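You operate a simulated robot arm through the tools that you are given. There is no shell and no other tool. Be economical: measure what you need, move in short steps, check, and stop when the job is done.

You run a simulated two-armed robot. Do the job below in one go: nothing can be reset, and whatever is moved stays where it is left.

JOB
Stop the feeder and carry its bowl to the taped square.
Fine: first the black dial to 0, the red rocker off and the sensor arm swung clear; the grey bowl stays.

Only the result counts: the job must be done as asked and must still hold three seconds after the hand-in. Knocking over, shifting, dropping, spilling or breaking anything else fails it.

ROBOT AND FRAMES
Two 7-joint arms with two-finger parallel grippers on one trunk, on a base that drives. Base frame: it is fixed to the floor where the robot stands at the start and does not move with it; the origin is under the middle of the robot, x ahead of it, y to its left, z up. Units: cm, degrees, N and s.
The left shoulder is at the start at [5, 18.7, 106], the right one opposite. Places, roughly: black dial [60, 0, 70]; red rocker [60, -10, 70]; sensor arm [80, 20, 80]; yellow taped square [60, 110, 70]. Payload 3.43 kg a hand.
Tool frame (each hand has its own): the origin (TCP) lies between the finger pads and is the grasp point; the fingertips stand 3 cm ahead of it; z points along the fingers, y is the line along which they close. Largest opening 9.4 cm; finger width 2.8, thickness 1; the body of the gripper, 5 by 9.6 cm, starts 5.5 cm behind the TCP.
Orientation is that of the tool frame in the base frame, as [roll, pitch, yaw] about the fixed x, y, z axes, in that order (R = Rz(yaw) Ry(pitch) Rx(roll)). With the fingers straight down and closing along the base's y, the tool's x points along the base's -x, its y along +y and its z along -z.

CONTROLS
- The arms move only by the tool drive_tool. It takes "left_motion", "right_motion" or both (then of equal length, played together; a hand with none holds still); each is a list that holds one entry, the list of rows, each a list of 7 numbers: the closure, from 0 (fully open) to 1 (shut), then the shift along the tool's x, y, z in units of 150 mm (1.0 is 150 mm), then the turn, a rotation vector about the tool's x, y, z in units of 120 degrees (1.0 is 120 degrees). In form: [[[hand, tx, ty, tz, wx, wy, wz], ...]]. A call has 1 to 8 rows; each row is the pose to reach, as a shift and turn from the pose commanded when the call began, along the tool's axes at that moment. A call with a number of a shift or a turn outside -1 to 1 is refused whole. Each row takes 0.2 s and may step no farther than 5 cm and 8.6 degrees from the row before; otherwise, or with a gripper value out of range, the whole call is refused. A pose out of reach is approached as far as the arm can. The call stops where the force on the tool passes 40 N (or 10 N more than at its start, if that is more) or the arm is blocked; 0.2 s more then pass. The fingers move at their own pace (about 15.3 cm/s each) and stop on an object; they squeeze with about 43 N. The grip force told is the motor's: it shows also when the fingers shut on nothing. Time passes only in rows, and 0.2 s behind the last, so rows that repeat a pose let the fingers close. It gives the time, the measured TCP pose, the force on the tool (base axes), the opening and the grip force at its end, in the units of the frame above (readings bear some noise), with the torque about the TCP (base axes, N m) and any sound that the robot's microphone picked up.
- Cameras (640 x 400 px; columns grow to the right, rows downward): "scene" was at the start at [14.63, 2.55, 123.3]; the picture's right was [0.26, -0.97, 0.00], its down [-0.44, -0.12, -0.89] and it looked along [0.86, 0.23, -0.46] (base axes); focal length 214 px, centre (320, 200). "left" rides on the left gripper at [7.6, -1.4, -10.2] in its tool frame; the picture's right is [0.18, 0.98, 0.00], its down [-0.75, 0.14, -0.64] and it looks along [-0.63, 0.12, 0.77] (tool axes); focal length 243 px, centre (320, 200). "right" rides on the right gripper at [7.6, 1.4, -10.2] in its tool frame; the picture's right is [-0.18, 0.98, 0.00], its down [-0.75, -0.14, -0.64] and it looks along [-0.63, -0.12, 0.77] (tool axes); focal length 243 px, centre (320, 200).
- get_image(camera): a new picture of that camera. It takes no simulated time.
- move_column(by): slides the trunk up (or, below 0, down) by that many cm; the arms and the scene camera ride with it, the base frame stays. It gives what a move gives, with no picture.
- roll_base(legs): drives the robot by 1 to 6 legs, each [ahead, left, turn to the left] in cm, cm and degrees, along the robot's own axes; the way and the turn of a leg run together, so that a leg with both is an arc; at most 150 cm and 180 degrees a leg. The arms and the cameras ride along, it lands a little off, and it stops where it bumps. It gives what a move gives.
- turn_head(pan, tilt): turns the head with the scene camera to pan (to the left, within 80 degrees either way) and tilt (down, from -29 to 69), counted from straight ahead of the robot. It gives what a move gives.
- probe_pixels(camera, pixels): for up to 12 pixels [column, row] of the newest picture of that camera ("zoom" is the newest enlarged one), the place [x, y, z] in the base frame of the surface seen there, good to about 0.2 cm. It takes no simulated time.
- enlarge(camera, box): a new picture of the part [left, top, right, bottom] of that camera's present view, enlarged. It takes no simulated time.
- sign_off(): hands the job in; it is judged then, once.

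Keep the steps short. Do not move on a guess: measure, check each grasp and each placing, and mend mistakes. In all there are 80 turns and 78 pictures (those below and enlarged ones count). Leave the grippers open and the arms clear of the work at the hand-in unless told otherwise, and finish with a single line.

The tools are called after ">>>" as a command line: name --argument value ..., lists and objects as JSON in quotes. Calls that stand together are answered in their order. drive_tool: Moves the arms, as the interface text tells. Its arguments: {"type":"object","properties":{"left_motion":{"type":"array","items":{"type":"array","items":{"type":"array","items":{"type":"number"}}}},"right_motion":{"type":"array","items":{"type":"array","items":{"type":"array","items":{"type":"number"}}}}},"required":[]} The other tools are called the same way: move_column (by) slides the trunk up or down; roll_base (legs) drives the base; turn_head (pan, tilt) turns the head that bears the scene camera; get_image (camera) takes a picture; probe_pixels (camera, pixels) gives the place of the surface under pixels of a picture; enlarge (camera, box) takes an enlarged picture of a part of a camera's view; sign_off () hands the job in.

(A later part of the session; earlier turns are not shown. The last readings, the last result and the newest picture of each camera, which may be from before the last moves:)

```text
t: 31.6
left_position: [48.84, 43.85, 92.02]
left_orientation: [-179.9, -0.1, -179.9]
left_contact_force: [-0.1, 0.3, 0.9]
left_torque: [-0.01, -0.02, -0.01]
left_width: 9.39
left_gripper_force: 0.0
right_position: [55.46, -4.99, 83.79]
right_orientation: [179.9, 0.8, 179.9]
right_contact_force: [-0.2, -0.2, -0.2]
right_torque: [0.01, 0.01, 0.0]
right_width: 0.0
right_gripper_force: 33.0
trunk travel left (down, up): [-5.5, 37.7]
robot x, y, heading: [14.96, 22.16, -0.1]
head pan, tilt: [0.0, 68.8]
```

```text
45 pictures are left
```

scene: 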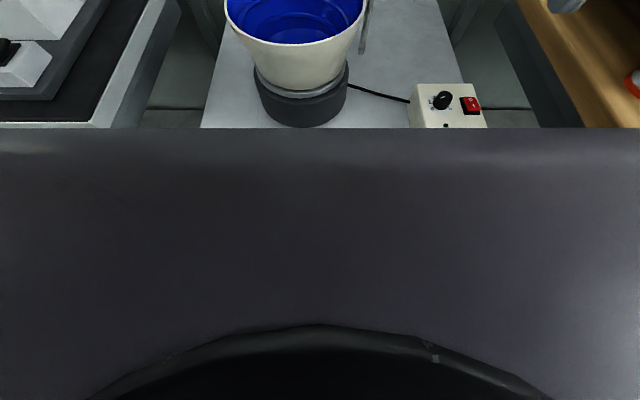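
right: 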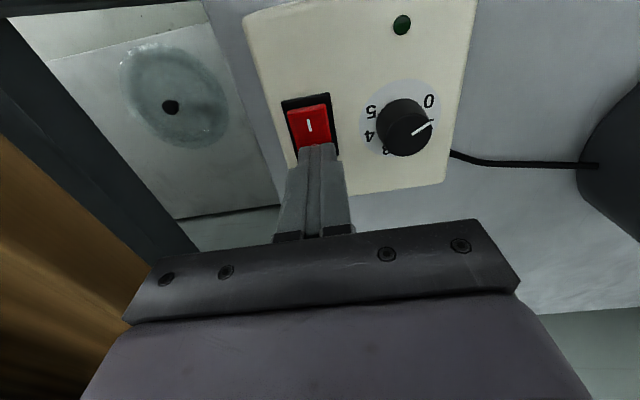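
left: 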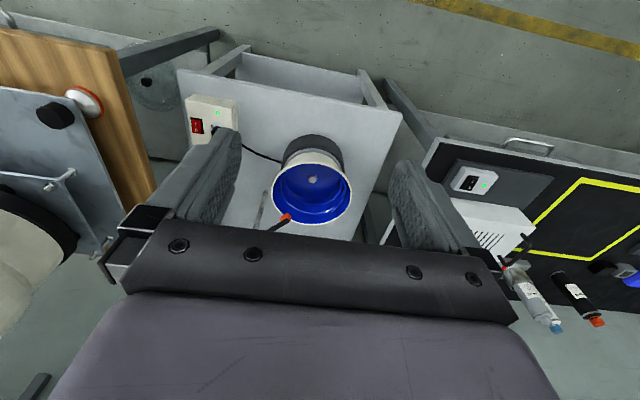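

I raise the right hand and move it over the point behind the sensor arm, [72.9,19.8], at z≈92.

>>> drive_tool --right_motion '[[[1, 0, 0, -0.3, 0, 0, 0], [1, 0, 0.2, -0.567, 0, 0, 0], [1, -0.15, 0.45, -0.567, 0, 0, 0], [1, -0.3, 0.7, -0.567, 0, 0, 0], [1, -0.4, 0.867, -0.567, 0, 0, 0], [1, -0.4, 0.867, -0.567, 0, 0, 0]]]'

>>> drive_tool --right_motion '[[[1, -0.2, 0.2, 0, 0, 0, 0], [1, -0.4, 0.4, 0, 0, 0, 0], [1, -0.6, 0.6, 0, 0, 0, 0], [1, -0.76, 0.787, 0, 0, 0, 0], [1, -0.76, 0.787, 0, 0, 0, 0], [1, -0.76, 0.787, 0, 0, 0, 0]]]'

>>> turn_head --pan 0 --tilt 30

>>> get_image --camera "scene"

>>> get_image --camera "right"

```text
t: 33.0
left_position: [48.87, 43.92, 91.94]
left_orientation: [-179.9, -0.1, -179.9]
left_contact_force: [-0.2, 0.2, -0.2]
left_torque: [-0.02, -0.01, 0.0]
left_width: 9.43
left_gripper_force: 0.0
right_position: [61.29, 8.01, 92.3]
right_orientation: [179.9, 0.7, 179.9]
right_contact_force: [-0.3, -0.3, -0.1]
right_torque: [-0.01, -0.05, 0.04]
right_width: 0.02
right_gripper_force: 33.1
trunk travel left (down, up): [-5.5, 37.7]
robot x, y, heading: [15.18, 22.17, -0.2]
head pan, tilt: [0.0, 68.8]
```

```text
t: 34.4
left_position: [48.96, 43.85, 91.94]
left_orientation: [-180.0, 0.0, -179.9]
left_contact_force: [0.0, -0.7, 0.2]
left_torque: [-0.03, -0.02, -0.01]
left_width: 9.4
left_gripper_force: 0.1
right_position: [68.21, 18.04, 91.16]
right_orientation: [180.0, 0.7, 179.9]
right_contact_force: [0.3, -0.2, -0.3]
right_torque: [0.04, -0.05, 0.02]
right_width: 0.01
right_gripper_force: 32.8
right hand out of reach, approached as far as the arm can: row 3, 4, 5, 6
trunk travel left (down, up): [-5.5, 37.7]
robot x, y, heading: [14.79, 22.23, 0.3]
head pan, tilt: [0.0, 68.8]
```

```text
t: 35.5
left_position: [48.87, 43.92, 92.04]
left_orientation: [-179.9, 0.0, -179.8]
left_contact_force: [-0.8, 0.3, 0.2]
left_torque: [-0.01, 0.0, 0.0]
left_width: 9.39
left_gripper_force: 0.1
right_position: [68.26, 18.1, 91.05]
right_orientation: [179.9, 0.7, 179.8]
right_contact_force: [-1.0, -0.4, -0.3]
right_torque: [0.02, 0.01, 0.0]
right_width: 0.01
right_gripper_force: 32.5
trunk travel left (down, up): [-5.5, 37.7]
robot x, y, heading: [14.92, 21.94, 0.0]
head pan, tilt: [0.0, 30.0]
```

```text
44 pictures are left
```

scene: 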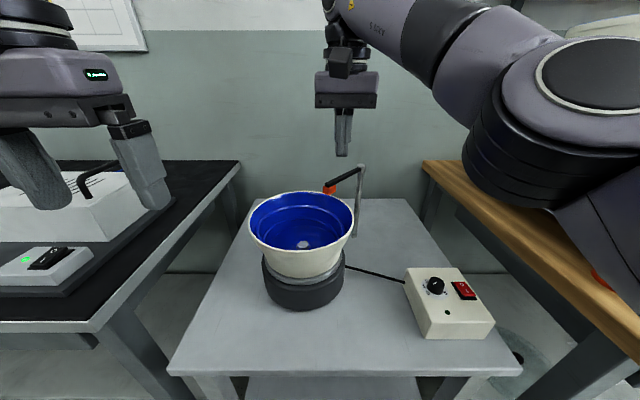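

```text
43 pictures are left
```

right: 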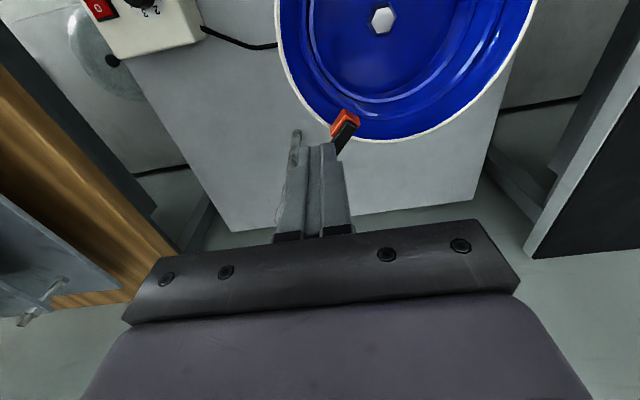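

The right arm stops about 5 cm short. I drive 5 cm further ahead; the hand is high and clear.

>>> roll_base --legs '[[5, 0, 0]]'

>>> drive_tool --right_motion '[[[1, 0, 0.03, 0, 0, 0, 0], [1, 0, 0.118, 0, 0, 0, 0], [1, 0, 0.118, 0, 0, 0, 0]]]'

```text
t: 36.3
left_position: [49.67, 43.94, 91.99]
left_orientation: [-179.9, 0.0, -179.9]
left_contact_force: [0.3, -0.5, -1.1]
left_torque: [0.0, -0.02, -0.04]
left_width: 9.4
left_gripper_force: 0.1
right_position: [68.94, 18.04, 90.88]
right_orientation: [179.8, 0.7, 179.9]
right_contact_force: [-0.4, 0.8, -0.1]
right_torque: [0.01, 0.0, 0.0]
right_width: 0.0
right_gripper_force: 32.8
trunk travel left (down, up): [-5.5, 37.7]
robot x, y, heading: [15.51, 22.04, 0.0]
head pan, tilt: [0.0, 30.0]
stopped in leg 1: the robot was blocked; the commanded pose is now the measured one
```

```text
t: 37.1
left_position: [49.69, 43.9, 91.94]
left_orientation: [-179.9, -0.1, -179.9]
left_contact_force: [0.1, 1.4, -0.2]
left_torque: [0.02, -0.01, 0.0]
left_width: 9.41
left_gripper_force: 0.1
right_position: [68.81, 18.76, 90.66]
right_orientation: [179.3, 0.4, 178.7]
right_contact_force: [-0.4, -0.2, 0.1]
right_torque: [0.0, 0.0, 0.0]
right_width: 0.01
right_gripper_force: 33.1
right hand out of reach, approached as far as the arm can: row 2, 3
trunk travel left (down, up): [-5.5, 37.7]
robot x, y, heading: [15.77, 21.77, -0.1]
head pan, tilt: [0.0, 30.0]
```

The base touches at x≈15.6, as far as it goes. Reach is best with the wrist level with the shoulder, so I raise the trunk 18 cm and approach behind the sensor arm.

>>> move_column --by 18

>>> drive_tool --right_motion '[[[1, -0.09, 0.03, 0.2, 0.005, 0, -0.01], [1, -0.18, 0.06, 0.4, 0.005, 0, -0.01], [1, -0.27, 0.075, 0.6, 0.005, 0, -0.01], [1, -0.27, 0.075, 0.8, 0.005, 0, -0.01], [1, -0.27, 0.075, 0.95, 0.005, 0, -0.01], [1, -0.27, 0.075, 0.95, 0.005, 0, -0.01]]]'

>>> get_image --camera "right"

```text
t: 39.1
left_position: [49.64, 43.92, 110.04]
left_orientation: [-179.9, -0.1, -179.9]
left_contact_force: [0.7, -0.1, -1.0]
left_torque: [0.0, 0.01, 0.01]
left_width: 9.4
left_gripper_force: 0.0
right_position: [68.82, 18.76, 109.04]
right_orientation: [179.2, 0.5, 178.7]
right_contact_force: [-0.6, -0.4, 1.0]
right_torque: [-0.01, -0.02, -0.01]
right_width: 0.0
right_gripper_force: 32.8
trunk travel left (down, up): [-23.5, 19.7]
robot x, y, heading: [15.77, 22.15, 0.2]
head pan, tilt: [0.0, 30.0]
```

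```text
t: 40.5
left_position: [49.72, 43.88, 109.97]
left_orientation: [-179.9, -0.1, -179.9]
left_contact_force: [0.0, 0.9, 0.7]
left_torque: [0.01, 0.0, 0.0]
left_width: 9.4
left_gripper_force: 0.1
right_position: [72.61, 20.9, 94.56]
right_orientation: [-179.6, 0.7, -179.0]
right_contact_force: [-0.4, 0.6, -0.1]
right_torque: [0.01, -0.02, -0.02]
right_width: 0.0
right_gripper_force: 32.8
right hand out of reach, approached as far as the arm can: row 2, 3
trunk travel left (down, up): [-23.5, 19.7]
robot x, y, heading: [15.53, 22.17, 0.0]
head pan, tilt: [0.0, 30.0]
```

```text
42 pictures are left
```

right: 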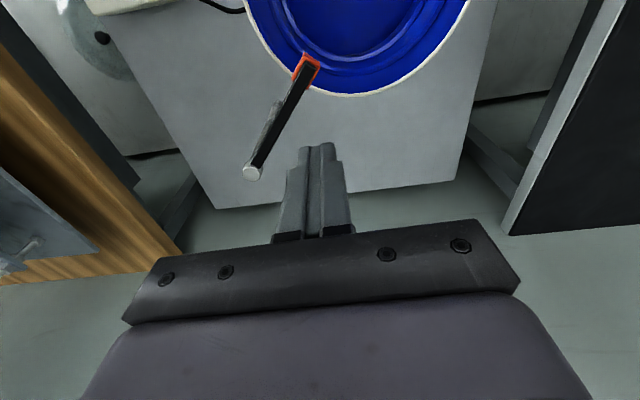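

The hand is behind the arm. I descend to z≈82.5 at about [73.6,19.9], with the tips just below the bar and above the rim.

>>> drive_tool --right_motion '[[[1, -0.067, -0.067, 0.25, 0, 0, 0], [1, -0.067, -0.067, 0.5, 0, 0, 0], [1, -0.067, -0.067, 0.7, 0, 0, 0], [1, -0.067, -0.067, 0.804, 0, 0, 0], [1, -0.067, -0.067, 0.804, 0, 0, 0]]]'

>>> get_image --camera "right"

>>> get_image --camera "scene"

```text
t: 41.7
left_position: [49.63, 43.92, 109.98]
left_orientation: [-179.8, 0.0, -179.9]
left_contact_force: [0.1, -0.1, -0.2]
left_torque: [0.01, -0.01, 0.02]
left_width: 9.43
left_gripper_force: 0.1
right_position: [73.81, 19.86, 82.7]
right_orientation: [-179.6, 0.7, -179.0]
right_contact_force: [0.7, 0.8, 0.6]
right_torque: [0.01, -0.04, -0.02]
right_width: 0.01
right_gripper_force: 33.2
trunk travel left (down, up): [-23.5, 19.7]
robot x, y, heading: [15.57, 21.81, -0.0]
head pan, tilt: [0.0, 30.0]
```

```text
41 pictures are left
```

right: 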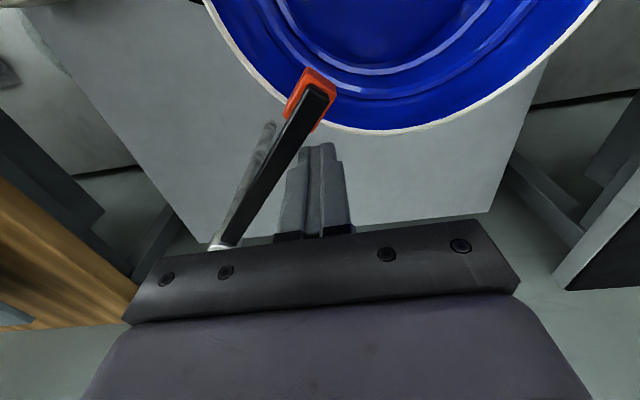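

```text
40 pictures are left
```

scene: 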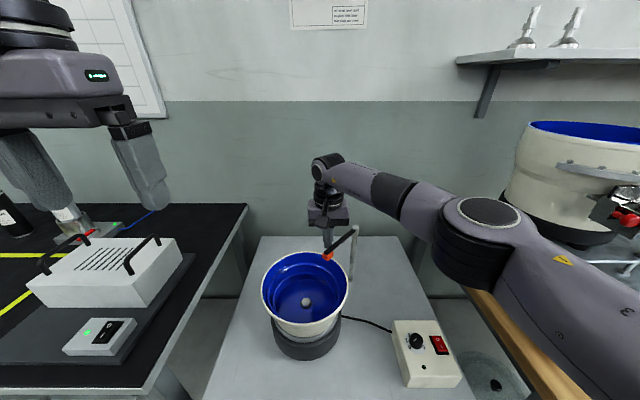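

The fingers are behind the bar. I sweep it counter-clockwise (towards −y) along its arc, away from the bowl.

>>> drive_tool --right_motion '[[[1, 0.107, -0.107, 0, 0, 0, 0], [1, 0.22, -0.227, 0, 0, 0, 0], [1, 0.275, -0.33, 0, 0, 0, 0], [1, 0.307, -0.427, 0, 0, 0, 0], [1, 0.315, -0.53, 0, 0, 0, 0], [1, 0.307, -0.633, 0, 0, 0, 0], [1, 0.26, -0.76, 0, 0, 0, 0], [1, 0.213, -0.887, 0, 0, 0, 0]]]'

>>> get_image --camera "scene"

>>> get_image --camera "right"

```text
t: 42.1
left_position: [49.73, 44.12, 109.94]
left_orientation: [-179.8, -0.1, -179.8]
left_contact_force: [-0.3, 0.0, 0.0]
left_torque: [-0.01, 0.02, 0.0]
left_width: 9.42
left_gripper_force: 0.1
right_position: [73.31, 19.65, 82.67]
right_orientation: [179.2, 2.3, -178.6]
right_contact_force: [20.1, 13.5, -9.9]
right_torque: [0.19, -0.27, 0.06]
right_width: 0.02
right_gripper_force: 33.3
trunk travel left (down, up): [-23.5, 19.7]
robot x, y, heading: [15.43, 22.14, 0.1]
head pan, tilt: [0.0, 30.0]
stopped in row 1 (right hand): the force on the tool passed its limit at 58 N (the readings are from after the stop); the commanded pose is now the measured one
```

```text
39 pictures are left
```

scene: 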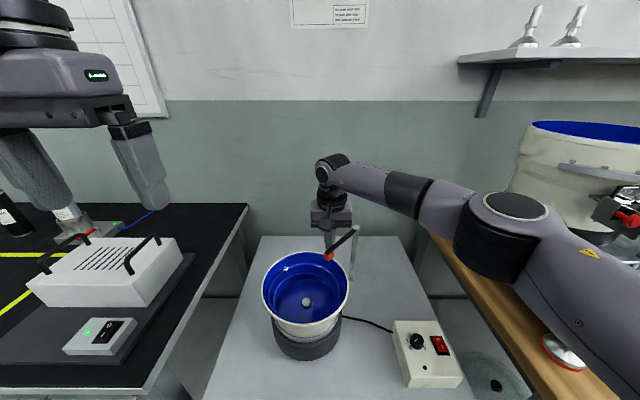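

```text
38 pictures are left
```

right: 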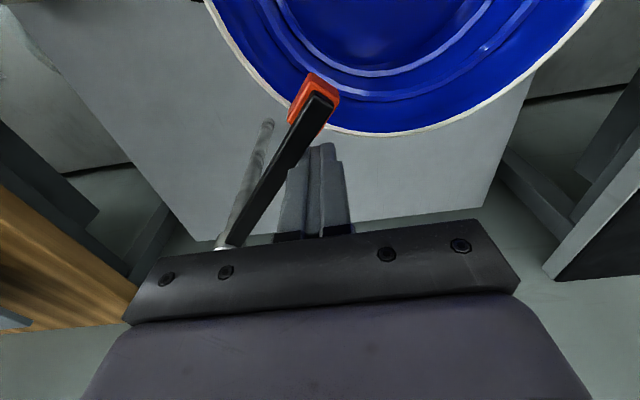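

The bar resists firmly that way (58 N), so the hinge stop is on that side; it must swing the other way, towards the back. I back off gently and lift out.

>>> drive_tool --right_motion '[[[1, -0.04, 0.05, 0, -0.006, -0.019, 0], [1, -0.04, 0.05, -0.15, -0.006, -0.019, 0], [1, -0.04, 0.05, -0.4, -0.006, -0.019, 0], [1, -0.04, 0.05, -0.65, -0.006, -0.019, 0], [1, -0.04, 0.05, -0.65, -0.006, -0.019, 0]]]'

>>> enlarge --camera "scene" --box '[250, 215, 400, 315]'

```text
t: 43.3
left_position: [49.54, 43.9, 109.97]
left_orientation: [-179.9, 0.0, -179.8]
left_contact_force: [0.5, -0.8, 0.2]
left_torque: [0.0, -0.02, 0.01]
left_width: 9.38
left_gripper_force: 0.1
right_position: [73.47, 20.25, 92.61]
right_orientation: [178.7, 4.2, -178.7]
right_contact_force: [-0.2, -0.3, 0.8]
right_torque: [-0.01, 0.0, -0.01]
right_width: 0.0
right_gripper_force: 33.0
trunk travel left (down, up): [-23.5, 19.7]
robot x, y, heading: [15.72, 21.92, 0.1]
head pan, tilt: [0.0, 30.0]
```

```text
4.00 times, centred on (325, 265) of scene
```

zoom: 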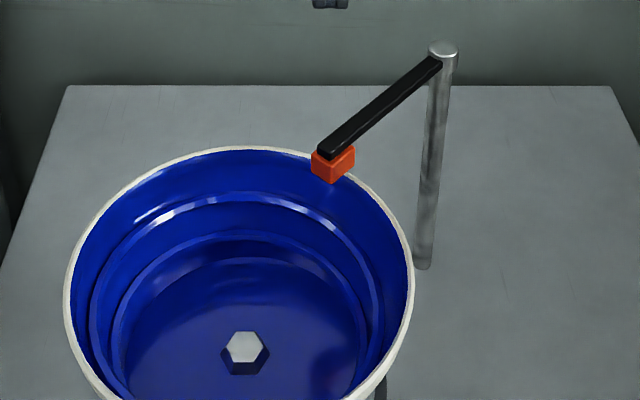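

>>> probe_pixels --camera "zoom" --pixels '[[330, 165], [327, 148], [380, 105], [432, 62], [443, 50], [244, 347], [244, 372]]'

>>> drive_tool --right_motion '[[[1, 0.05, -0.08, 0, 0.006, 0.018, 0], [1, 0.15, -0.25, 0, 0.011, 0.035, 0], [1, 0.25, -0.4, 0, 0.011, 0.035, 0], [1, 0.25, -0.4, 0, 0.011, 0.035, 0]]]'

```text
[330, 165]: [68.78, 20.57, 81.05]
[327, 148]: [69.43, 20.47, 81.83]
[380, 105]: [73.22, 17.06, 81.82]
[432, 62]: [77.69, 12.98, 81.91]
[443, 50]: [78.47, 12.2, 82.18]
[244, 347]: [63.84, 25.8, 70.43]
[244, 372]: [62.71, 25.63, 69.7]
```

```text
t: 44.3
left_position: [49.61, 43.89, 110.0]
left_orientation: [-179.9, 0.0, -179.8]
left_contact_force: [0.5, -0.5, 0.0]
left_torque: [0.02, 0.0, 0.01]
left_width: 9.4
left_gripper_force: 0.1
right_position: [69.89, 13.98, 92.18]
right_orientation: [-180.0, 0.0, -178.7]
right_contact_force: [-0.5, -0.3, -0.5]
right_torque: [0.0, -0.01, -0.01]
right_width: 0.0
right_gripper_force: 33.0
trunk travel left (down, up): [-23.5, 19.7]
robot x, y, heading: [15.76, 21.99, -0.0]
head pan, tilt: [0.0, 30.0]
```

The arm is unmoved. The hand is now on its front side; I descend to z≈82.5 there.

>>> drive_tool --right_motion '[[[1, 0, 0, 0.25, 0, 0, 0], [1, 0, 0, 0.5, 0, 0, 0], [1, 0, 0, 0.645, 0, 0, 0], [1, 0, 0, 0.645, 0, 0, 0]]]'

>>> get_image --camera "right"

```text
t: 45.3
left_position: [49.67, 43.91, 109.93]
left_orientation: [-179.9, 0.0, -179.8]
left_contact_force: [0.3, -0.1, -0.4]
left_torque: [0.03, -0.02, 0.0]
left_width: 9.42
left_gripper_force: 0.0
right_position: [69.9, 14.09, 82.4]
right_orientation: [180.0, 0.1, -178.7]
right_contact_force: [-0.1, -0.3, -0.3]
right_torque: [0.0, -0.01, 0.01]
right_width: 0.0
right_gripper_force: 32.6
trunk travel left (down, up): [-23.5, 19.7]
robot x, y, heading: [15.95, 22.07, -0.1]
head pan, tilt: [0.0, 30.0]
```

```text
36 pictures are left
```

right: 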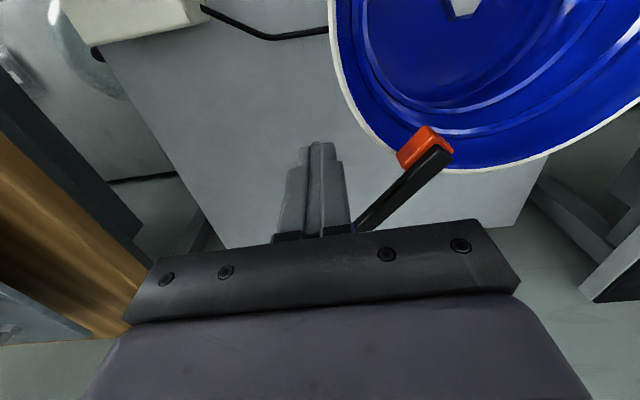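

Fingers are to the right of/front of the bar. I push it clockwise, towards the back, step by step.

>>> drive_tool --right_motion '[[[1, -0.04, 0.065, 0, 0, 0, 0], [1, -0.077, 0.127, 0, 0, 0, 0], [1, -0.11, 0.177, 0, 0, 0, 0], [1, -0.147, 0.227, 0, 0, 0, 0], [1, -0.2, 0.275, 0, 0, 0, 0], [1, -0.26, 0.32, 0, 0, 0, 0], [1, -0.32, 0.35, 0, 0, 0, 0], [1, -0.387, 0.38, 0, 0, 0, 0]]]'

>>> get_image --camera "right"

```text
t: 47.1
left_position: [49.61, 43.92, 109.84]
left_orientation: [-180.0, 0.0, -179.8]
left_contact_force: [0.1, 0.6, 0.6]
left_torque: [-0.03, 0.01, 0.0]
left_width: 9.39
left_gripper_force: 0.1
right_position: [74.78, 19.53, 82.62]
right_orientation: [180.0, 0.1, -178.6]
right_contact_force: [-0.8, -0.1, -0.3]
right_torque: [0.0, -0.03, 0.01]
right_width: 0.0
right_gripper_force: 33.3
right hand out of reach, approached as far as the arm can: row 8
trunk travel left (down, up): [-23.5, 19.7]
robot x, y, heading: [15.55, 21.88, 0.1]
head pan, tilt: [0.0, 30.0]
```

```text
35 pictures are left
```

right: 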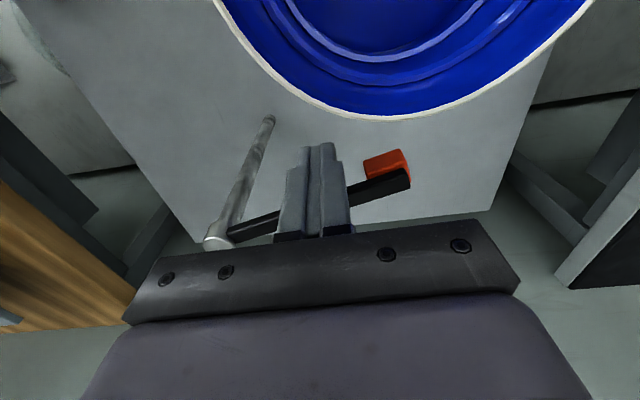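

The bar is swinging freely, but the arm ran out of reach at x≈74.8. I tilt the fingers forward to gain reach and keep pushing along the arc.

>>> drive_tool --right_motion '[[[1, 0, 0, 0, 0, -0.07, 0], [1, 0, 0, 0.01, 0, -0.14, 0], [1, -0.03, 0.01, 0.02, 0, -0.21, 0], [1, -0.13, 0.02, 0.02, 0, -0.25, 0], [1, -0.21, 0.02, 0.02, 0, -0.25, 0], [1, -0.29, 0.01, 0.02, 0, -0.25, 0], [1, -0.37, 0, 0.02, 0, -0.25, 0], [1, -0.37, 0, 0.02, 0, -0.25, 0]]]'

>>> get_image --camera "right"

>>> get_image --camera "scene"

```text
t: 48.9
left_position: [49.57, 43.92, 109.95]
left_orientation: [-179.9, 0.0, -179.8]
left_contact_force: [-0.1, 0.4, -0.6]
left_torque: [-0.03, -0.03, 0.03]
left_width: 9.41
left_gripper_force: 0.0
right_position: [80.33, 19.67, 82.21]
right_orientation: [180.0, 30.1, -178.6]
right_contact_force: [0.5, -0.2, 0.3]
right_torque: [-0.01, 0.01, -0.01]
right_width: 0.0
right_gripper_force: 32.8
trunk travel left (down, up): [-23.5, 19.7]
robot x, y, heading: [15.73, 22.17, -0.1]
head pan, tilt: [0.0, 30.0]
```

```text
34 pictures are left
```

right: 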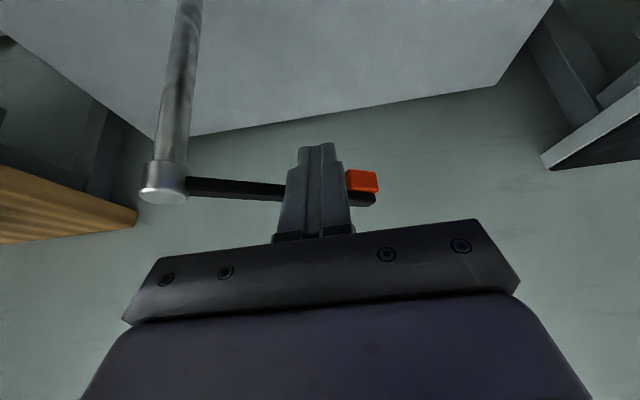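

```text
33 pictures are left
```

scene: 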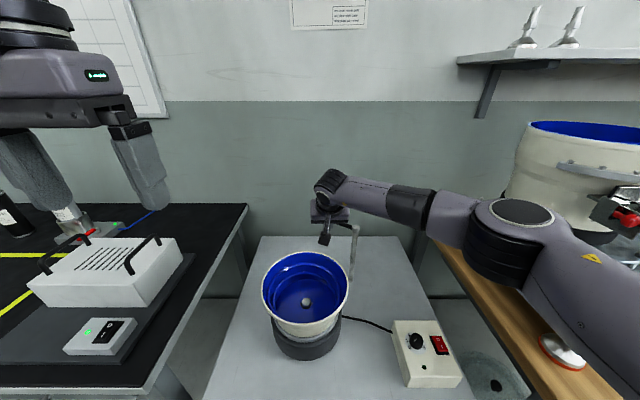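

The bar has swung past ~65°. I push another 4 cm to take it clearly to the back.

>>> drive_tool --right_motion '[[[1, -0.08, -0.02, 0.045, 0, 0, 0], [1, -0.16, -0.06, 0.09, 0, 0, 0], [1, -0.231, -0.1, 0.133, 0, 0, 0], [1, -0.231, -0.1, 0.133, 0, 0, 0]]]'

>>> get_image --camera "right"

```text
t: 49.9
left_position: [49.62, 43.9, 110.03]
left_orientation: [-179.9, 0.0, -179.8]
left_contact_force: [-0.5, -0.1, 0.2]
left_torque: [-0.02, -0.01, 0.01]
left_width: 9.41
left_gripper_force: 0.0
right_position: [84.39, 18.22, 82.26]
right_orientation: [180.0, 30.1, -178.7]
right_contact_force: [0.1, 0.7, 0.8]
right_torque: [-0.02, 0.03, 0.01]
right_width: 0.0
right_gripper_force: 33.2
trunk travel left (down, up): [-23.5, 19.7]
robot x, y, heading: [15.52, 22.23, -0.1]
head pan, tilt: [0.0, 30.0]
```

```text
32 pictures are left
```

right: 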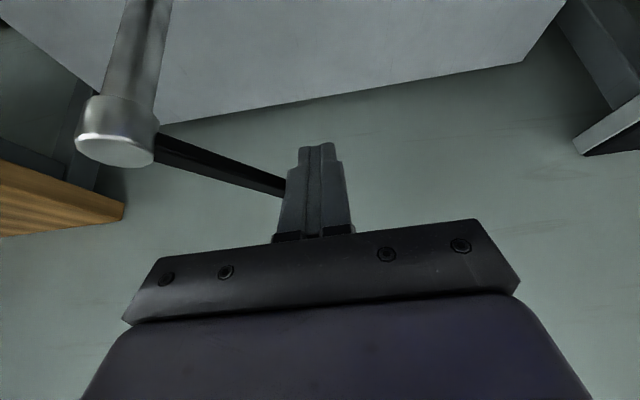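

The bar now points to the back right, about 95° swung. I back off and lift, then check it.

>>> drive_tool --right_motion '[[[1, 0.12, 0, -0.07, 0, 0, 0], [1, 0.1, 0, -0.3, 0, 0, 0], [1, 0.1, 0, -0.5, 0, 0.03, 0], [1, 0.1, 0, -0.7, 0, 0.1, 0], [1, 0.2, 0, -0.8, 0, 0.17, 0], [1, 0.3, 0, -0.9, 0, 0.24, 0], [1, 0.4, 0, -0.97, 0, 0.25, 0], [1, 0.4, 0, -0.97, 0, 0.25, 0]]]'

>>> enlarge --camera "scene" --box '[230, 200, 480, 390]'

```text
t: 51.7
left_position: [49.56, 43.91, 110.09]
left_orientation: [-179.9, 0.0, -179.8]
left_contact_force: [0.8, 0.2, -0.2]
left_torque: [0.03, 0.01, 0.0]
left_width: 9.41
left_gripper_force: 0.1
right_position: [71.94, 18.07, 91.89]
right_orientation: [179.9, 0.0, -178.7]
right_contact_force: [-0.1, 0.2, 0.8]
right_torque: [0.02, 0.01, 0.04]
right_width: 0.01
right_gripper_force: 33.0
trunk travel left (down, up): [-23.5, 19.7]
robot x, y, heading: [15.64, 21.8, 0.0]
head pan, tilt: [0.0, 30.0]
```

```text
2.11 times, centred on (355, 295) of scene
```

zoom: 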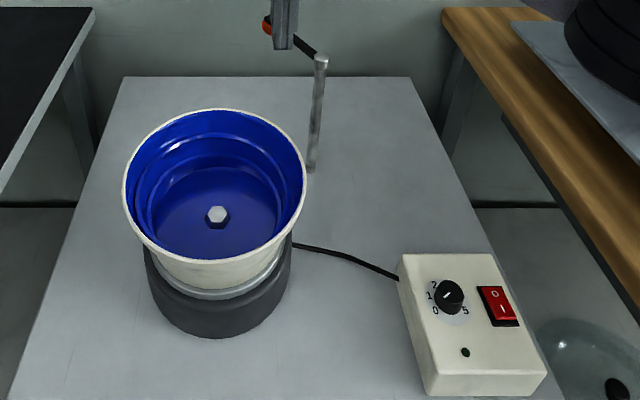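

The sensor arm is clear of the bowl. Before grasping, I look left to measure the taped square and nearby items.

>>> turn_head --pan 60 --tilt 30

>>> get_image --camera "scene"

```text
t: 53.0
left_position: [49.7, 43.96, 110.01]
left_orientation: [-179.9, -0.1, -179.8]
left_contact_force: [0.0, 0.5, -0.1]
left_torque: [0.01, -0.04, 0.0]
left_width: 9.37
left_gripper_force: 0.0
right_position: [72.13, 17.99, 91.86]
right_orientation: [180.0, 0.2, -178.8]
right_contact_force: [0.6, -0.5, -0.1]
right_torque: [0.03, 0.01, -0.03]
right_width: 0.01
right_gripper_force: 32.9
trunk travel left (down, up): [-23.5, 19.7]
robot x, y, heading: [15.6, 21.96, -0.3]
head pan, tilt: [60.0, 30.0]
```

```text
30 pictures are left
```

scene: 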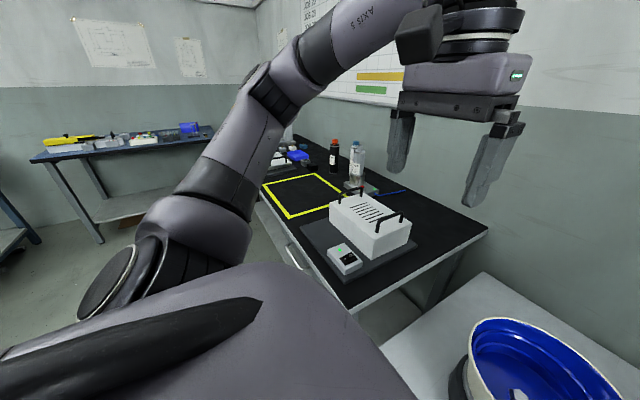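

>>> enlarge --camera "scene" --box '[240, 130, 420, 280]'

>>> probe_pixels --camera "scene" --pixels '[[264, 184], [288, 217], [316, 175], [347, 201], [334, 199], [406, 217], [375, 255], [332, 215], [360, 192], [405, 235], [309, 228], [334, 172]]'

```text
2.67 times, centred on (330, 205) of scene
```

zoom: 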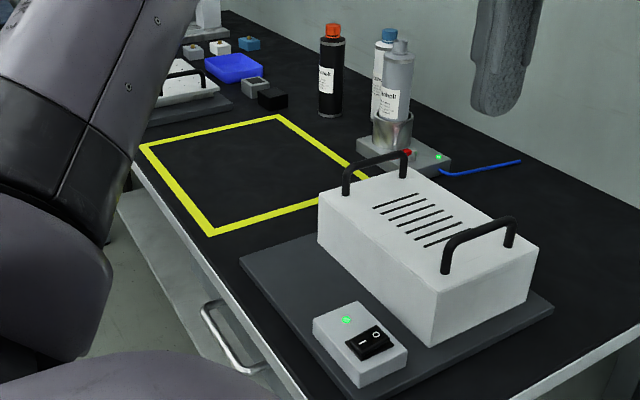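

```text
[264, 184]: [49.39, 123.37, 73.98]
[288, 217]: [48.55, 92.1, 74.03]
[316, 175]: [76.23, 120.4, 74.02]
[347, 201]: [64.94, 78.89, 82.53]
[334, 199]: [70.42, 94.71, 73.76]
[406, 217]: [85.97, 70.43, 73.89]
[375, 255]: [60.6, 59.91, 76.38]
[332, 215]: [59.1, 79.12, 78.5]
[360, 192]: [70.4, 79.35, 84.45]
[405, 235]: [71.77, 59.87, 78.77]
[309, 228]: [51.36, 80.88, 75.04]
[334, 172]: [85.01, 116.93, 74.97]
```

Taped square: x 48.7–76.5, y 92–122, table z≈74; centre ≈[62.5,107]. I bring both hands above opposite rim sides (right y≈15.7, left y≈35.1), half open and tilted 15° to follow the wall.

>>> drive_tool --right_motion '[[[0.57, 0.092, -0.025, 0.0, -0.021, 0, 0.0], [0.57, 0.184, -0.05, 0.0, -0.042, 0, 0], [0.57, 0.276, -0.076, 0.0, -0.063, 0, 0], [0.57, 0.369, -0.102, 0, -0.083, 0, 0], [0.57, 0.461, -0.128, 0, -0.104, 0, 0], [0.57, 0.553, -0.153, 0, -0.125, 0, 0], [0.57, 0.553, -0.153, 0, -0.125, 0, 0]]]' --left_motion '[[[0.57, -0.157, -0.098, 0.16, 0.021, 0, 0], [0.57, -0.314, -0.197, 0.32, 0.042, 0, 0], [0.57, -0.47, -0.295, 0.48, 0.063, 0, 0], [0.57, -0.627, -0.393, 0.64, 0.083, 0, 0], [0.57, -0.783, -0.49, 0.8, 0.104, 0, 0], [0.57, -0.94, -0.59, 0.98, 0.125, 0, 0], [0.57, -0.94, -0.59, 0.98, 0.125, 0, 0]]]'

>>> turn_head --pan 5 --tilt 40

>>> get_image --camera "scene"

>>> get_image --camera "left"

```text
t: 54.6
left_position: [63.87, 35.09, 95.39]
left_orientation: [-164.9, 0.0, -179.8]
left_contact_force: [-0.1, -0.2, -0.2]
left_torque: [0.0, 0.03, 0.03]
left_width: 4.04
left_gripper_force: 0.1
right_position: [63.78, 15.46, 91.89]
right_orientation: [164.9, 0.1, -178.7]
right_contact_force: [0.1, -0.8, 0.3]
right_torque: [-0.03, 0.0, 0.03]
right_width: 4.06
right_gripper_force: 0.1
trunk travel left (down, up): [-23.5, 19.7]
robot x, y, heading: [15.91, 21.7, -0.1]
head pan, tilt: [60.0, 30.0]
```

```text
t: 55.8
left_position: [63.86, 35.1, 95.34]
left_orientation: [-164.9, 0.1, -179.8]
left_contact_force: [0.4, -0.7, 0.0]
left_torque: [-0.01, 0.01, -0.01]
left_width: 4.03
left_gripper_force: 0.0
right_position: [63.78, 15.51, 91.85]
right_orientation: [165.0, 0.0, -178.7]
right_contact_force: [0.0, 0.1, -0.5]
right_torque: [-0.01, -0.01, -0.02]
right_width: 4.05
right_gripper_force: 0.1
trunk travel left (down, up): [-23.5, 19.7]
robot x, y, heading: [15.89, 22.35, -0.0]
head pan, tilt: [5.0, 40.0]
```

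```text
28 pictures are left
```

scene: 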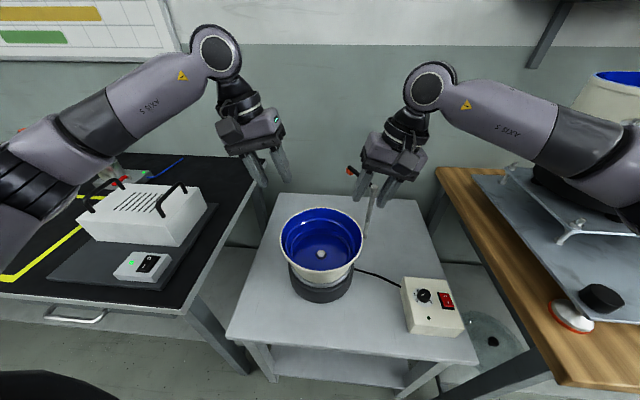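

```text
27 pictures are left
```

left: 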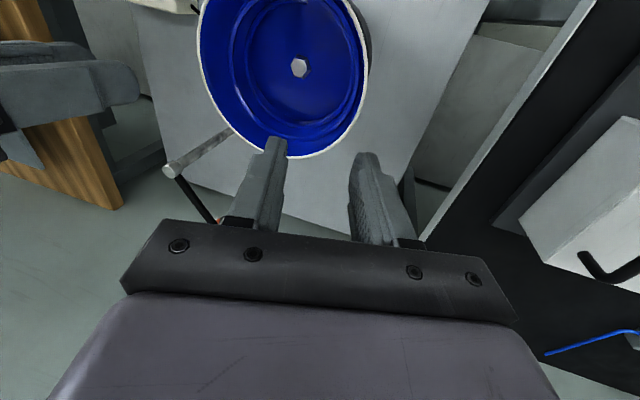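

I refine the rim position with the left camera picture before going down.

>>> probe_pixels --camera "left" --pixels '[[201, 70], [366, 70], [363, 100], [202, 40], [286, 157], [301, 67], [235, 70], [222, 60], [345, 100], [320, 140]]'

>>> probe_pixels --camera "scene" --pixels '[[281, 240], [362, 240], [320, 209], [320, 272], [320, 255]]'

```text
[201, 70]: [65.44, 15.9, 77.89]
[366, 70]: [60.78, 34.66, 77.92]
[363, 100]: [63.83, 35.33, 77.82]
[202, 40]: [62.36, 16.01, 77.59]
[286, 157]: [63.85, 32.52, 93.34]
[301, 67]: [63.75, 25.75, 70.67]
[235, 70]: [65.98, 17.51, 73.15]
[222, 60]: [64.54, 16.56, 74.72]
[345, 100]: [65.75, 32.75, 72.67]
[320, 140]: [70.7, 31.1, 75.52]
```

```text
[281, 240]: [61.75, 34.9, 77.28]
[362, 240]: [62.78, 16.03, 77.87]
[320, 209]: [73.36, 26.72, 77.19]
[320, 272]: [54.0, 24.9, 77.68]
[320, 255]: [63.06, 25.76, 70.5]
```

Rim now fixed: right edge y≈15.95, left y≈35.3. I lower both hands to 6 cm above the grasp height first.

>>> drive_tool --right_motion '[[[0.57, 0, -0.033, 0.158, 0, 0, 0], [0.57, 0, -0.066, 0.316, 0, 0, 0], [0.57, 0, -0.0993, 0.474, 0, 0, 0], [0.57, 0, -0.0993, 0.474, 0, 0, 0]]]' --left_motion '[[[0.57, 0, 0.067, 0.229, 0, 0, 0], [0.57, 0, 0.134, 0.459, 0, 0, 0], [0.57, 0, 0.2015, 0.688, 0, 0, 0], [0.57, 0, 0.2015, 0.688, 0, 0, 0]]]'

>>> get_image --camera "scene"

```text
t: 56.8
left_position: [63.73, 35.38, 84.52]
left_orientation: [-165.0, 0.0, -179.8]
left_contact_force: [0.4, -0.1, -0.3]
left_torque: [0.01, -0.01, -0.01]
left_width: 4.05
left_gripper_force: 0.2
right_position: [63.65, 15.87, 84.62]
right_orientation: [165.0, 0.1, -178.5]
right_contact_force: [-0.5, -1.0, 0.0]
right_torque: [0.01, 0.01, 0.02]
right_width: 4.04
right_gripper_force: 0.0
trunk travel left (down, up): [-23.5, 19.7]
robot x, y, heading: [16.05, 22.01, 0.0]
head pan, tilt: [5.0, 40.0]
```

```text
26 pictures are left
```

scene: 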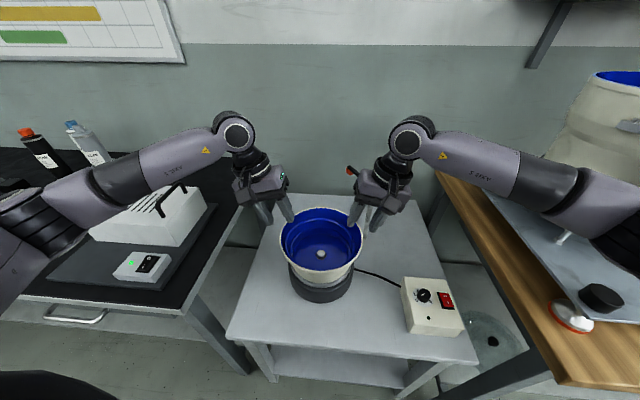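

Both hands straddle the walls well. I lower the last 6 cm slowly.

>>> drive_tool --right_motion '[[[0.57, 0, -0.035, 0.129, 0, 0, 0], [0.57, 0, -0.069, 0.258, 0, 0, 0], [0.57, 0, -0.087, 0.325, 0, 0, 0], [0.57, 0, -0.1035, 0.3864, 0, 0, 0], [0.57, 0, -0.1035, 0.3864, 0, 0, 0]]]' --left_motion '[[[0.57, 0, 0.035, 0.129, 0, 0, 0], [0.57, 0, 0.069, 0.258, 0, 0, 0], [0.57, 0, 0.087, 0.325, 0, 0, 0], [0.57, 0, 0.1035, 0.3864, 0, 0, 0], [0.57, 0, 0.1035, 0.3864, 0, 0, 0]]]'

>>> get_image --camera "left"

>>> get_image --camera "right"

```text
t: 58.0
left_position: [63.8, 35.38, 78.57]
left_orientation: [-164.9, 0.0, -179.7]
left_contact_force: [-0.6, -0.4, -0.7]
left_torque: [0.0, -0.02, 0.03]
left_width: 4.02
left_gripper_force: 0.1
right_position: [63.56, 15.82, 78.67]
right_orientation: [165.1, 0.1, -178.5]
right_contact_force: [-0.9, 0.1, -0.3]
right_torque: [0.03, 0.01, 0.0]
right_width: 4.05
right_gripper_force: 0.1
trunk travel left (down, up): [-23.5, 19.7]
robot x, y, heading: [16.11, 22.47, -0.1]
head pan, tilt: [5.0, 40.0]
```

```text
25 pictures are left
```

left: 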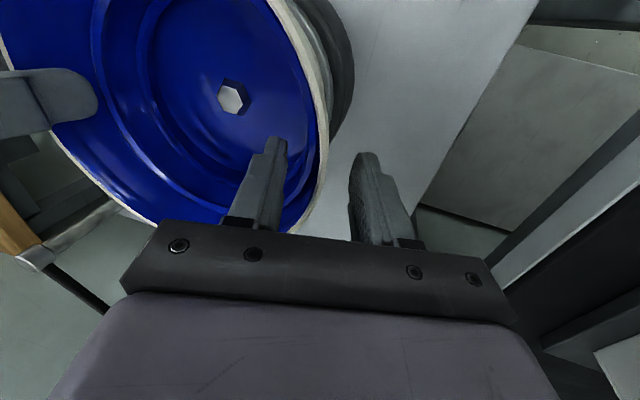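

```text
24 pictures are left
```

right: 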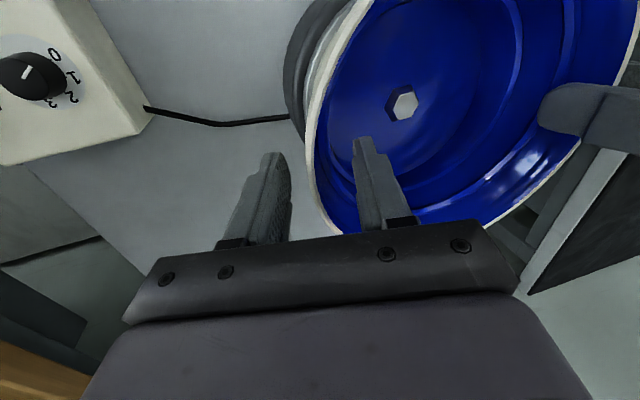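

The wall lies between the fingers on both sides. I close both hands.

>>> drive_tool --right_motion '[[[0.75, 0, 0, 0, 0, 0, 0], [1, 0, 0, 0, 0, 0, 0], [1, 0, 0, 0, 0, 0, 0], [1, 0, 0, 0, 0, 0, 0]]]' --left_motion '[[[0.75, 0, 0, 0, 0, 0, 0], [1, 0, 0, 0, 0, 0, 0], [1, 0, 0, 0, 0, 0, 0], [1, 0, 0, 0, 0, 0, 0]]]'

```text
t: 59.0
left_position: [63.75, 35.45, 78.52]
left_orientation: [-165.0, -0.1, -179.8]
left_contact_force: [-1.1, -0.6, 2.1]
left_torque: [0.87, 0.18, 0.71]
left_width: 0.79
left_gripper_force: 42.2
right_position: [63.64, 15.91, 78.56]
right_orientation: [165.1, 0.0, -178.6]
right_contact_force: [0.4, -1.4, 0.0]
right_torque: [-1.05, 0.04, -0.8]
right_width: 0.86
right_gripper_force: 42.8
trunk travel left (down, up): [-23.5, 19.7]
robot x, y, heading: [15.68, 22.04, 0.2]
head pan, tilt: [5.0, 40.0]
```

Both hold the wall (0.8 cm). I lift slightly with the trunk so both hands rise equally.

>>> move_column --by 3

>>> get_image --camera "scene"

```text
t: 59.8
left_position: [63.71, 35.48, 81.45]
left_orientation: [-165.0, -0.1, -179.8]
left_contact_force: [0.2, 1.2, -3.5]
left_torque: [0.79, 0.11, 0.73]
left_width: 0.76
left_gripper_force: 41.2
right_position: [63.86, 15.83, 81.43]
right_orientation: [165.0, 0.0, -178.7]
right_contact_force: [0.8, -1.3, -6.5]
right_torque: [-1.08, -0.08, -0.77]
right_width: 0.88
right_gripper_force: 43.0
trunk travel left (down, up): [-26.5, 16.7]
robot x, y, heading: [15.6, 22.09, -0.2]
head pan, tilt: [5.0, 40.0]
```

```text
23 pictures are left
```

scene: 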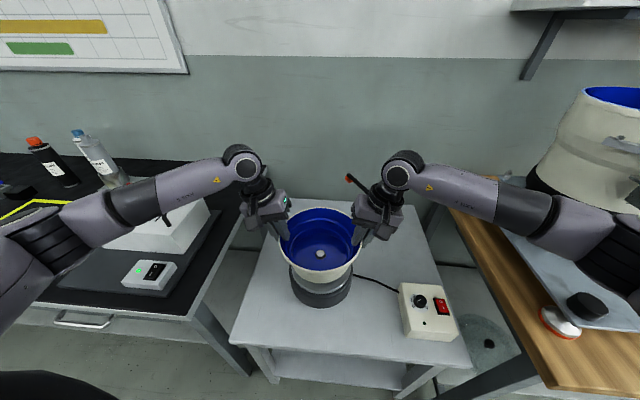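

Total load is ≈10 N, so the bowl seems free. I lift 12 cm more and look.

>>> move_column --by 13

>>> get_image --camera "scene"

```text
t: 61.3
left_position: [63.8, 35.42, 94.48]
left_orientation: [-165.0, -0.1, -179.7]
left_contact_force: [-1.0, 4.3, -4.4]
left_torque: [0.96, 0.03, 0.67]
left_width: 0.78
left_gripper_force: 41.6
right_position: [63.67, 15.95, 94.53]
right_orientation: [165.1, 0.0, -178.7]
right_contact_force: [1.3, -3.9, -4.9]
right_torque: [-1.07, 0.01, -0.76]
right_width: 0.87
right_gripper_force: 43.1
trunk travel left (down, up): [-39.5, 3.7]
robot x, y, heading: [15.75, 21.97, 0.2]
head pan, tilt: [5.0, 40.0]
```

```text
22 pictures are left
```

scene: 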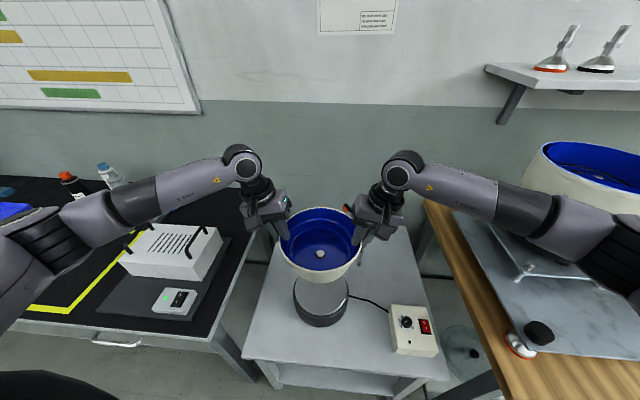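

The bowl is free and the base stayed. I raise 3.5 cm more, back off 25 cm, then drive left to the square.

>>> move_column --by 3.5

>>> roll_base --legs '[[-25, 0, 0]]'

>>> get_image --camera "scene"

```text
t: 62.1
left_position: [63.85, 35.5, 97.93]
left_orientation: [-165.0, -0.1, -179.8]
left_contact_force: [-0.7, 4.6, -3.2]
left_torque: [0.96, 0.07, 0.7]
left_width: 0.75
left_gripper_force: 42.5
right_position: [63.84, 15.73, 97.9]
right_orientation: [165.2, 0.0, -178.6]
right_contact_force: [0.5, -5.5, -6.4]
right_torque: [-1.14, 0.05, -0.72]
right_width: 0.89
right_gripper_force: 42.8
trunk travel left (down, up): [-43.0, 0.2]
robot x, y, heading: [15.48, 22.23, 0.1]
head pan, tilt: [5.0, 40.0]
```

```text
t: 63.9
left_position: [38.94, 35.35, 98.05]
left_orientation: [-165.0, 0.0, -179.7]
left_contact_force: [-0.3, 8.2, -4.2]
left_torque: [1.01, 0.04, 0.66]
left_width: 0.79
left_gripper_force: 41.7
right_position: [38.82, 15.96, 98.04]
right_orientation: [165.1, 0.0, -178.7]
right_contact_force: [0.2, -7.9, -5.4]
right_torque: [-1.16, 0.03, -0.73]
right_width: 0.87
right_gripper_force: 42.8
trunk travel left (down, up): [-43.0, 0.2]
robot x, y, heading: [-9.71, 21.79, 0.1]
head pan, tilt: [5.0, 40.0]
```

```text
21 pictures are left
```

scene: 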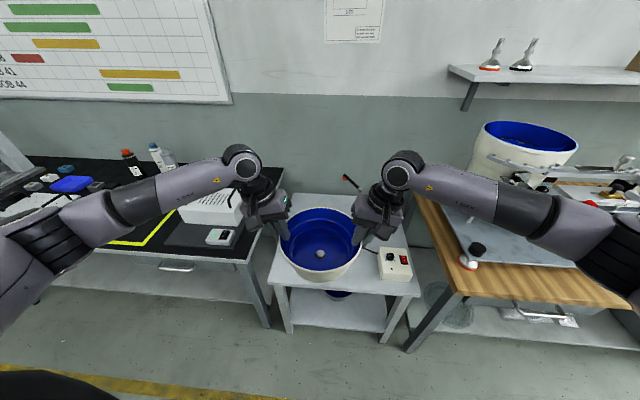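

Grip is steady and the way is clear. I drive left 81 cm in two legs.

>>> roll_base --legs '[[0, 41, 0], [0, 40.5, 0]]'

>>> get_image --camera "scene"

```text
t: 71.8
left_position: [38.95, 116.48, 97.88]
left_orientation: [-165.0, -0.1, -179.7]
left_contact_force: [-1.0, -1.7, -4.3]
left_torque: [0.73, 0.02, 0.72]
left_width: 0.75
left_gripper_force: 41.5
right_position: [38.76, 96.89, 98.04]
right_orientation: [165.0, 0.0, -178.7]
right_contact_force: [0.4, 2.2, -7.4]
right_torque: [-0.99, -0.03, -0.75]
right_width: 0.88
right_gripper_force: 42.3
trunk travel left (down, up): [-43.0, 0.2]
robot x, y, heading: [-9.45, 103.4, 0.1]
head pan, tilt: [5.0, 40.0]
```

```text
20 pictures are left
```

scene: 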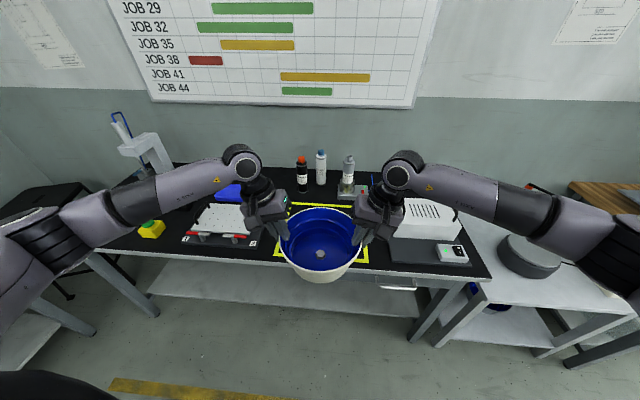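

Bowl centre is at [38.9,106.7]. I drive 23 cm ahead over the square.

>>> roll_base --legs '[[23, 0, 0]]'

>>> get_image --camera "scene"

```text
t: 73.5
left_position: [61.82, 116.53, 98.05]
left_orientation: [-165.0, 0.0, -179.8]
left_contact_force: [0.4, -4.5, -4.1]
left_torque: [0.71, 0.02, 0.71]
left_width: 0.75
left_gripper_force: 41.8
right_position: [61.83, 96.9, 97.96]
right_orientation: [165.1, -0.2, -178.7]
right_contact_force: [0.4, 4.6, -7.1]
right_torque: [-0.96, 0.0, -0.73]
right_width: 0.83
right_gripper_force: 42.5
trunk travel left (down, up): [-43.0, 0.2]
robot x, y, heading: [13.58, 103.0, -0.0]
head pan, tilt: [5.0, 40.0]
```

```text
19 pictures are left
```

scene: 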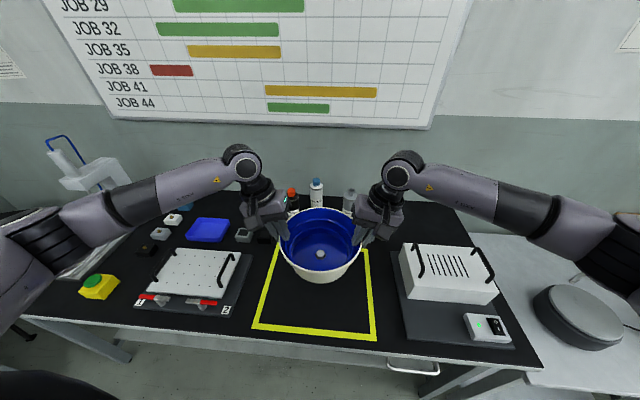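

I probe the square's corners, the bowl's underside edge and nearby tall items from here.

>>> probe_pixels --camera "scene" --pixels '[[255, 328], [376, 340], [369, 252], [274, 250], [320, 281], [320, 263], [320, 330], [321, 253], [292, 270], [350, 272]]'

>>> enlarge --camera "scene" --box '[230, 170, 410, 290]'

```text
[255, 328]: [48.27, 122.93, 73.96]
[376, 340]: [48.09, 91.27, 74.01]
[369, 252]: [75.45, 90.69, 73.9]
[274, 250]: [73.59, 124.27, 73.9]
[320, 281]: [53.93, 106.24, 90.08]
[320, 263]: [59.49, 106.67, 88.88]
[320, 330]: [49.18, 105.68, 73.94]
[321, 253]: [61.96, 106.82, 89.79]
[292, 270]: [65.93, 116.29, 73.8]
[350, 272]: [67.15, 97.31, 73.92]
```

```text
3.33 times, centred on (320, 230) of scene
```

zoom: 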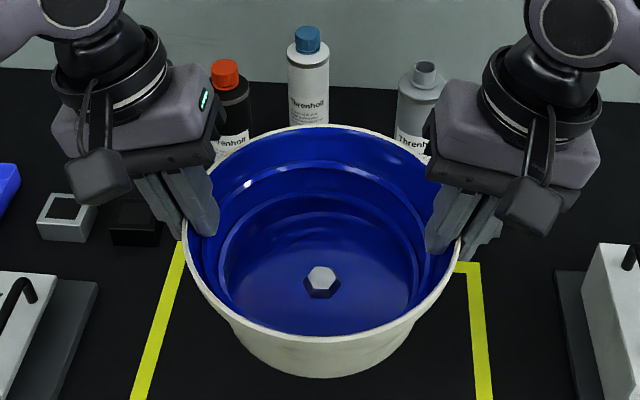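

The bowl is centred over the square (centre ≈[62,107]). I lower the trunk by 11 cm, leaving about 2–3 cm under the bowl.

>>> move_column --by -11

>>> turn_head --pan 4 --tilt 48

>>> get_image --camera "scene"

```text
t: 74.9
left_position: [61.91, 116.46, 87.0]
left_orientation: [-164.9, -0.2, -179.7]
left_contact_force: [-0.6, -4.6, -3.6]
left_torque: [0.71, 0.09, 0.71]
left_width: 0.78
left_gripper_force: 41.9
right_position: [61.79, 96.92, 86.84]
right_orientation: [165.2, 0.0, -178.6]
right_contact_force: [0.4, 3.8, -6.4]
right_torque: [-1.0, -0.02, -0.77]
right_width: 0.87
right_gripper_force: 42.5
trunk travel left (down, up): [-32.0, 11.2]
robot x, y, heading: [13.87, 102.91, 0.1]
head pan, tilt: [5.0, 40.0]
```

```text
t: 75.6
left_position: [61.9, 116.46, 87.0]
left_orientation: [-165.0, -0.2, -179.7]
left_contact_force: [-0.2, -4.3, -3.3]
left_torque: [0.68, 0.04, 0.72]
left_width: 0.77
left_gripper_force: 41.5
right_position: [61.81, 96.94, 86.99]
right_orientation: [165.1, 0.0, -178.7]
right_contact_force: [1.0, 4.8, -6.2]
right_torque: [-0.95, 0.0, -0.78]
right_width: 0.86
right_gripper_force: 42.9
trunk travel left (down, up): [-32.0, 11.2]
robot x, y, heading: [13.46, 103.15, 0.3]
head pan, tilt: [4.0, 48.0]
```

```text
17 pictures are left
```

scene: 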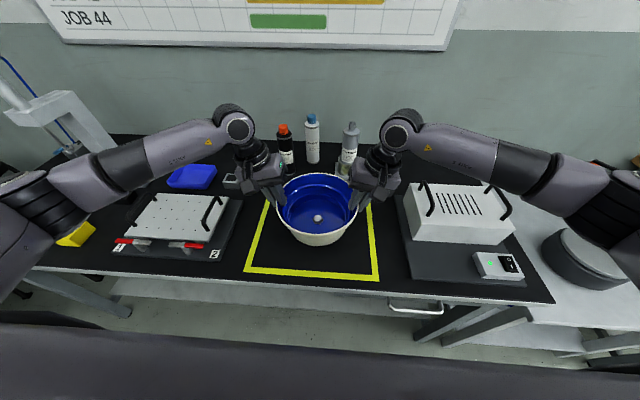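

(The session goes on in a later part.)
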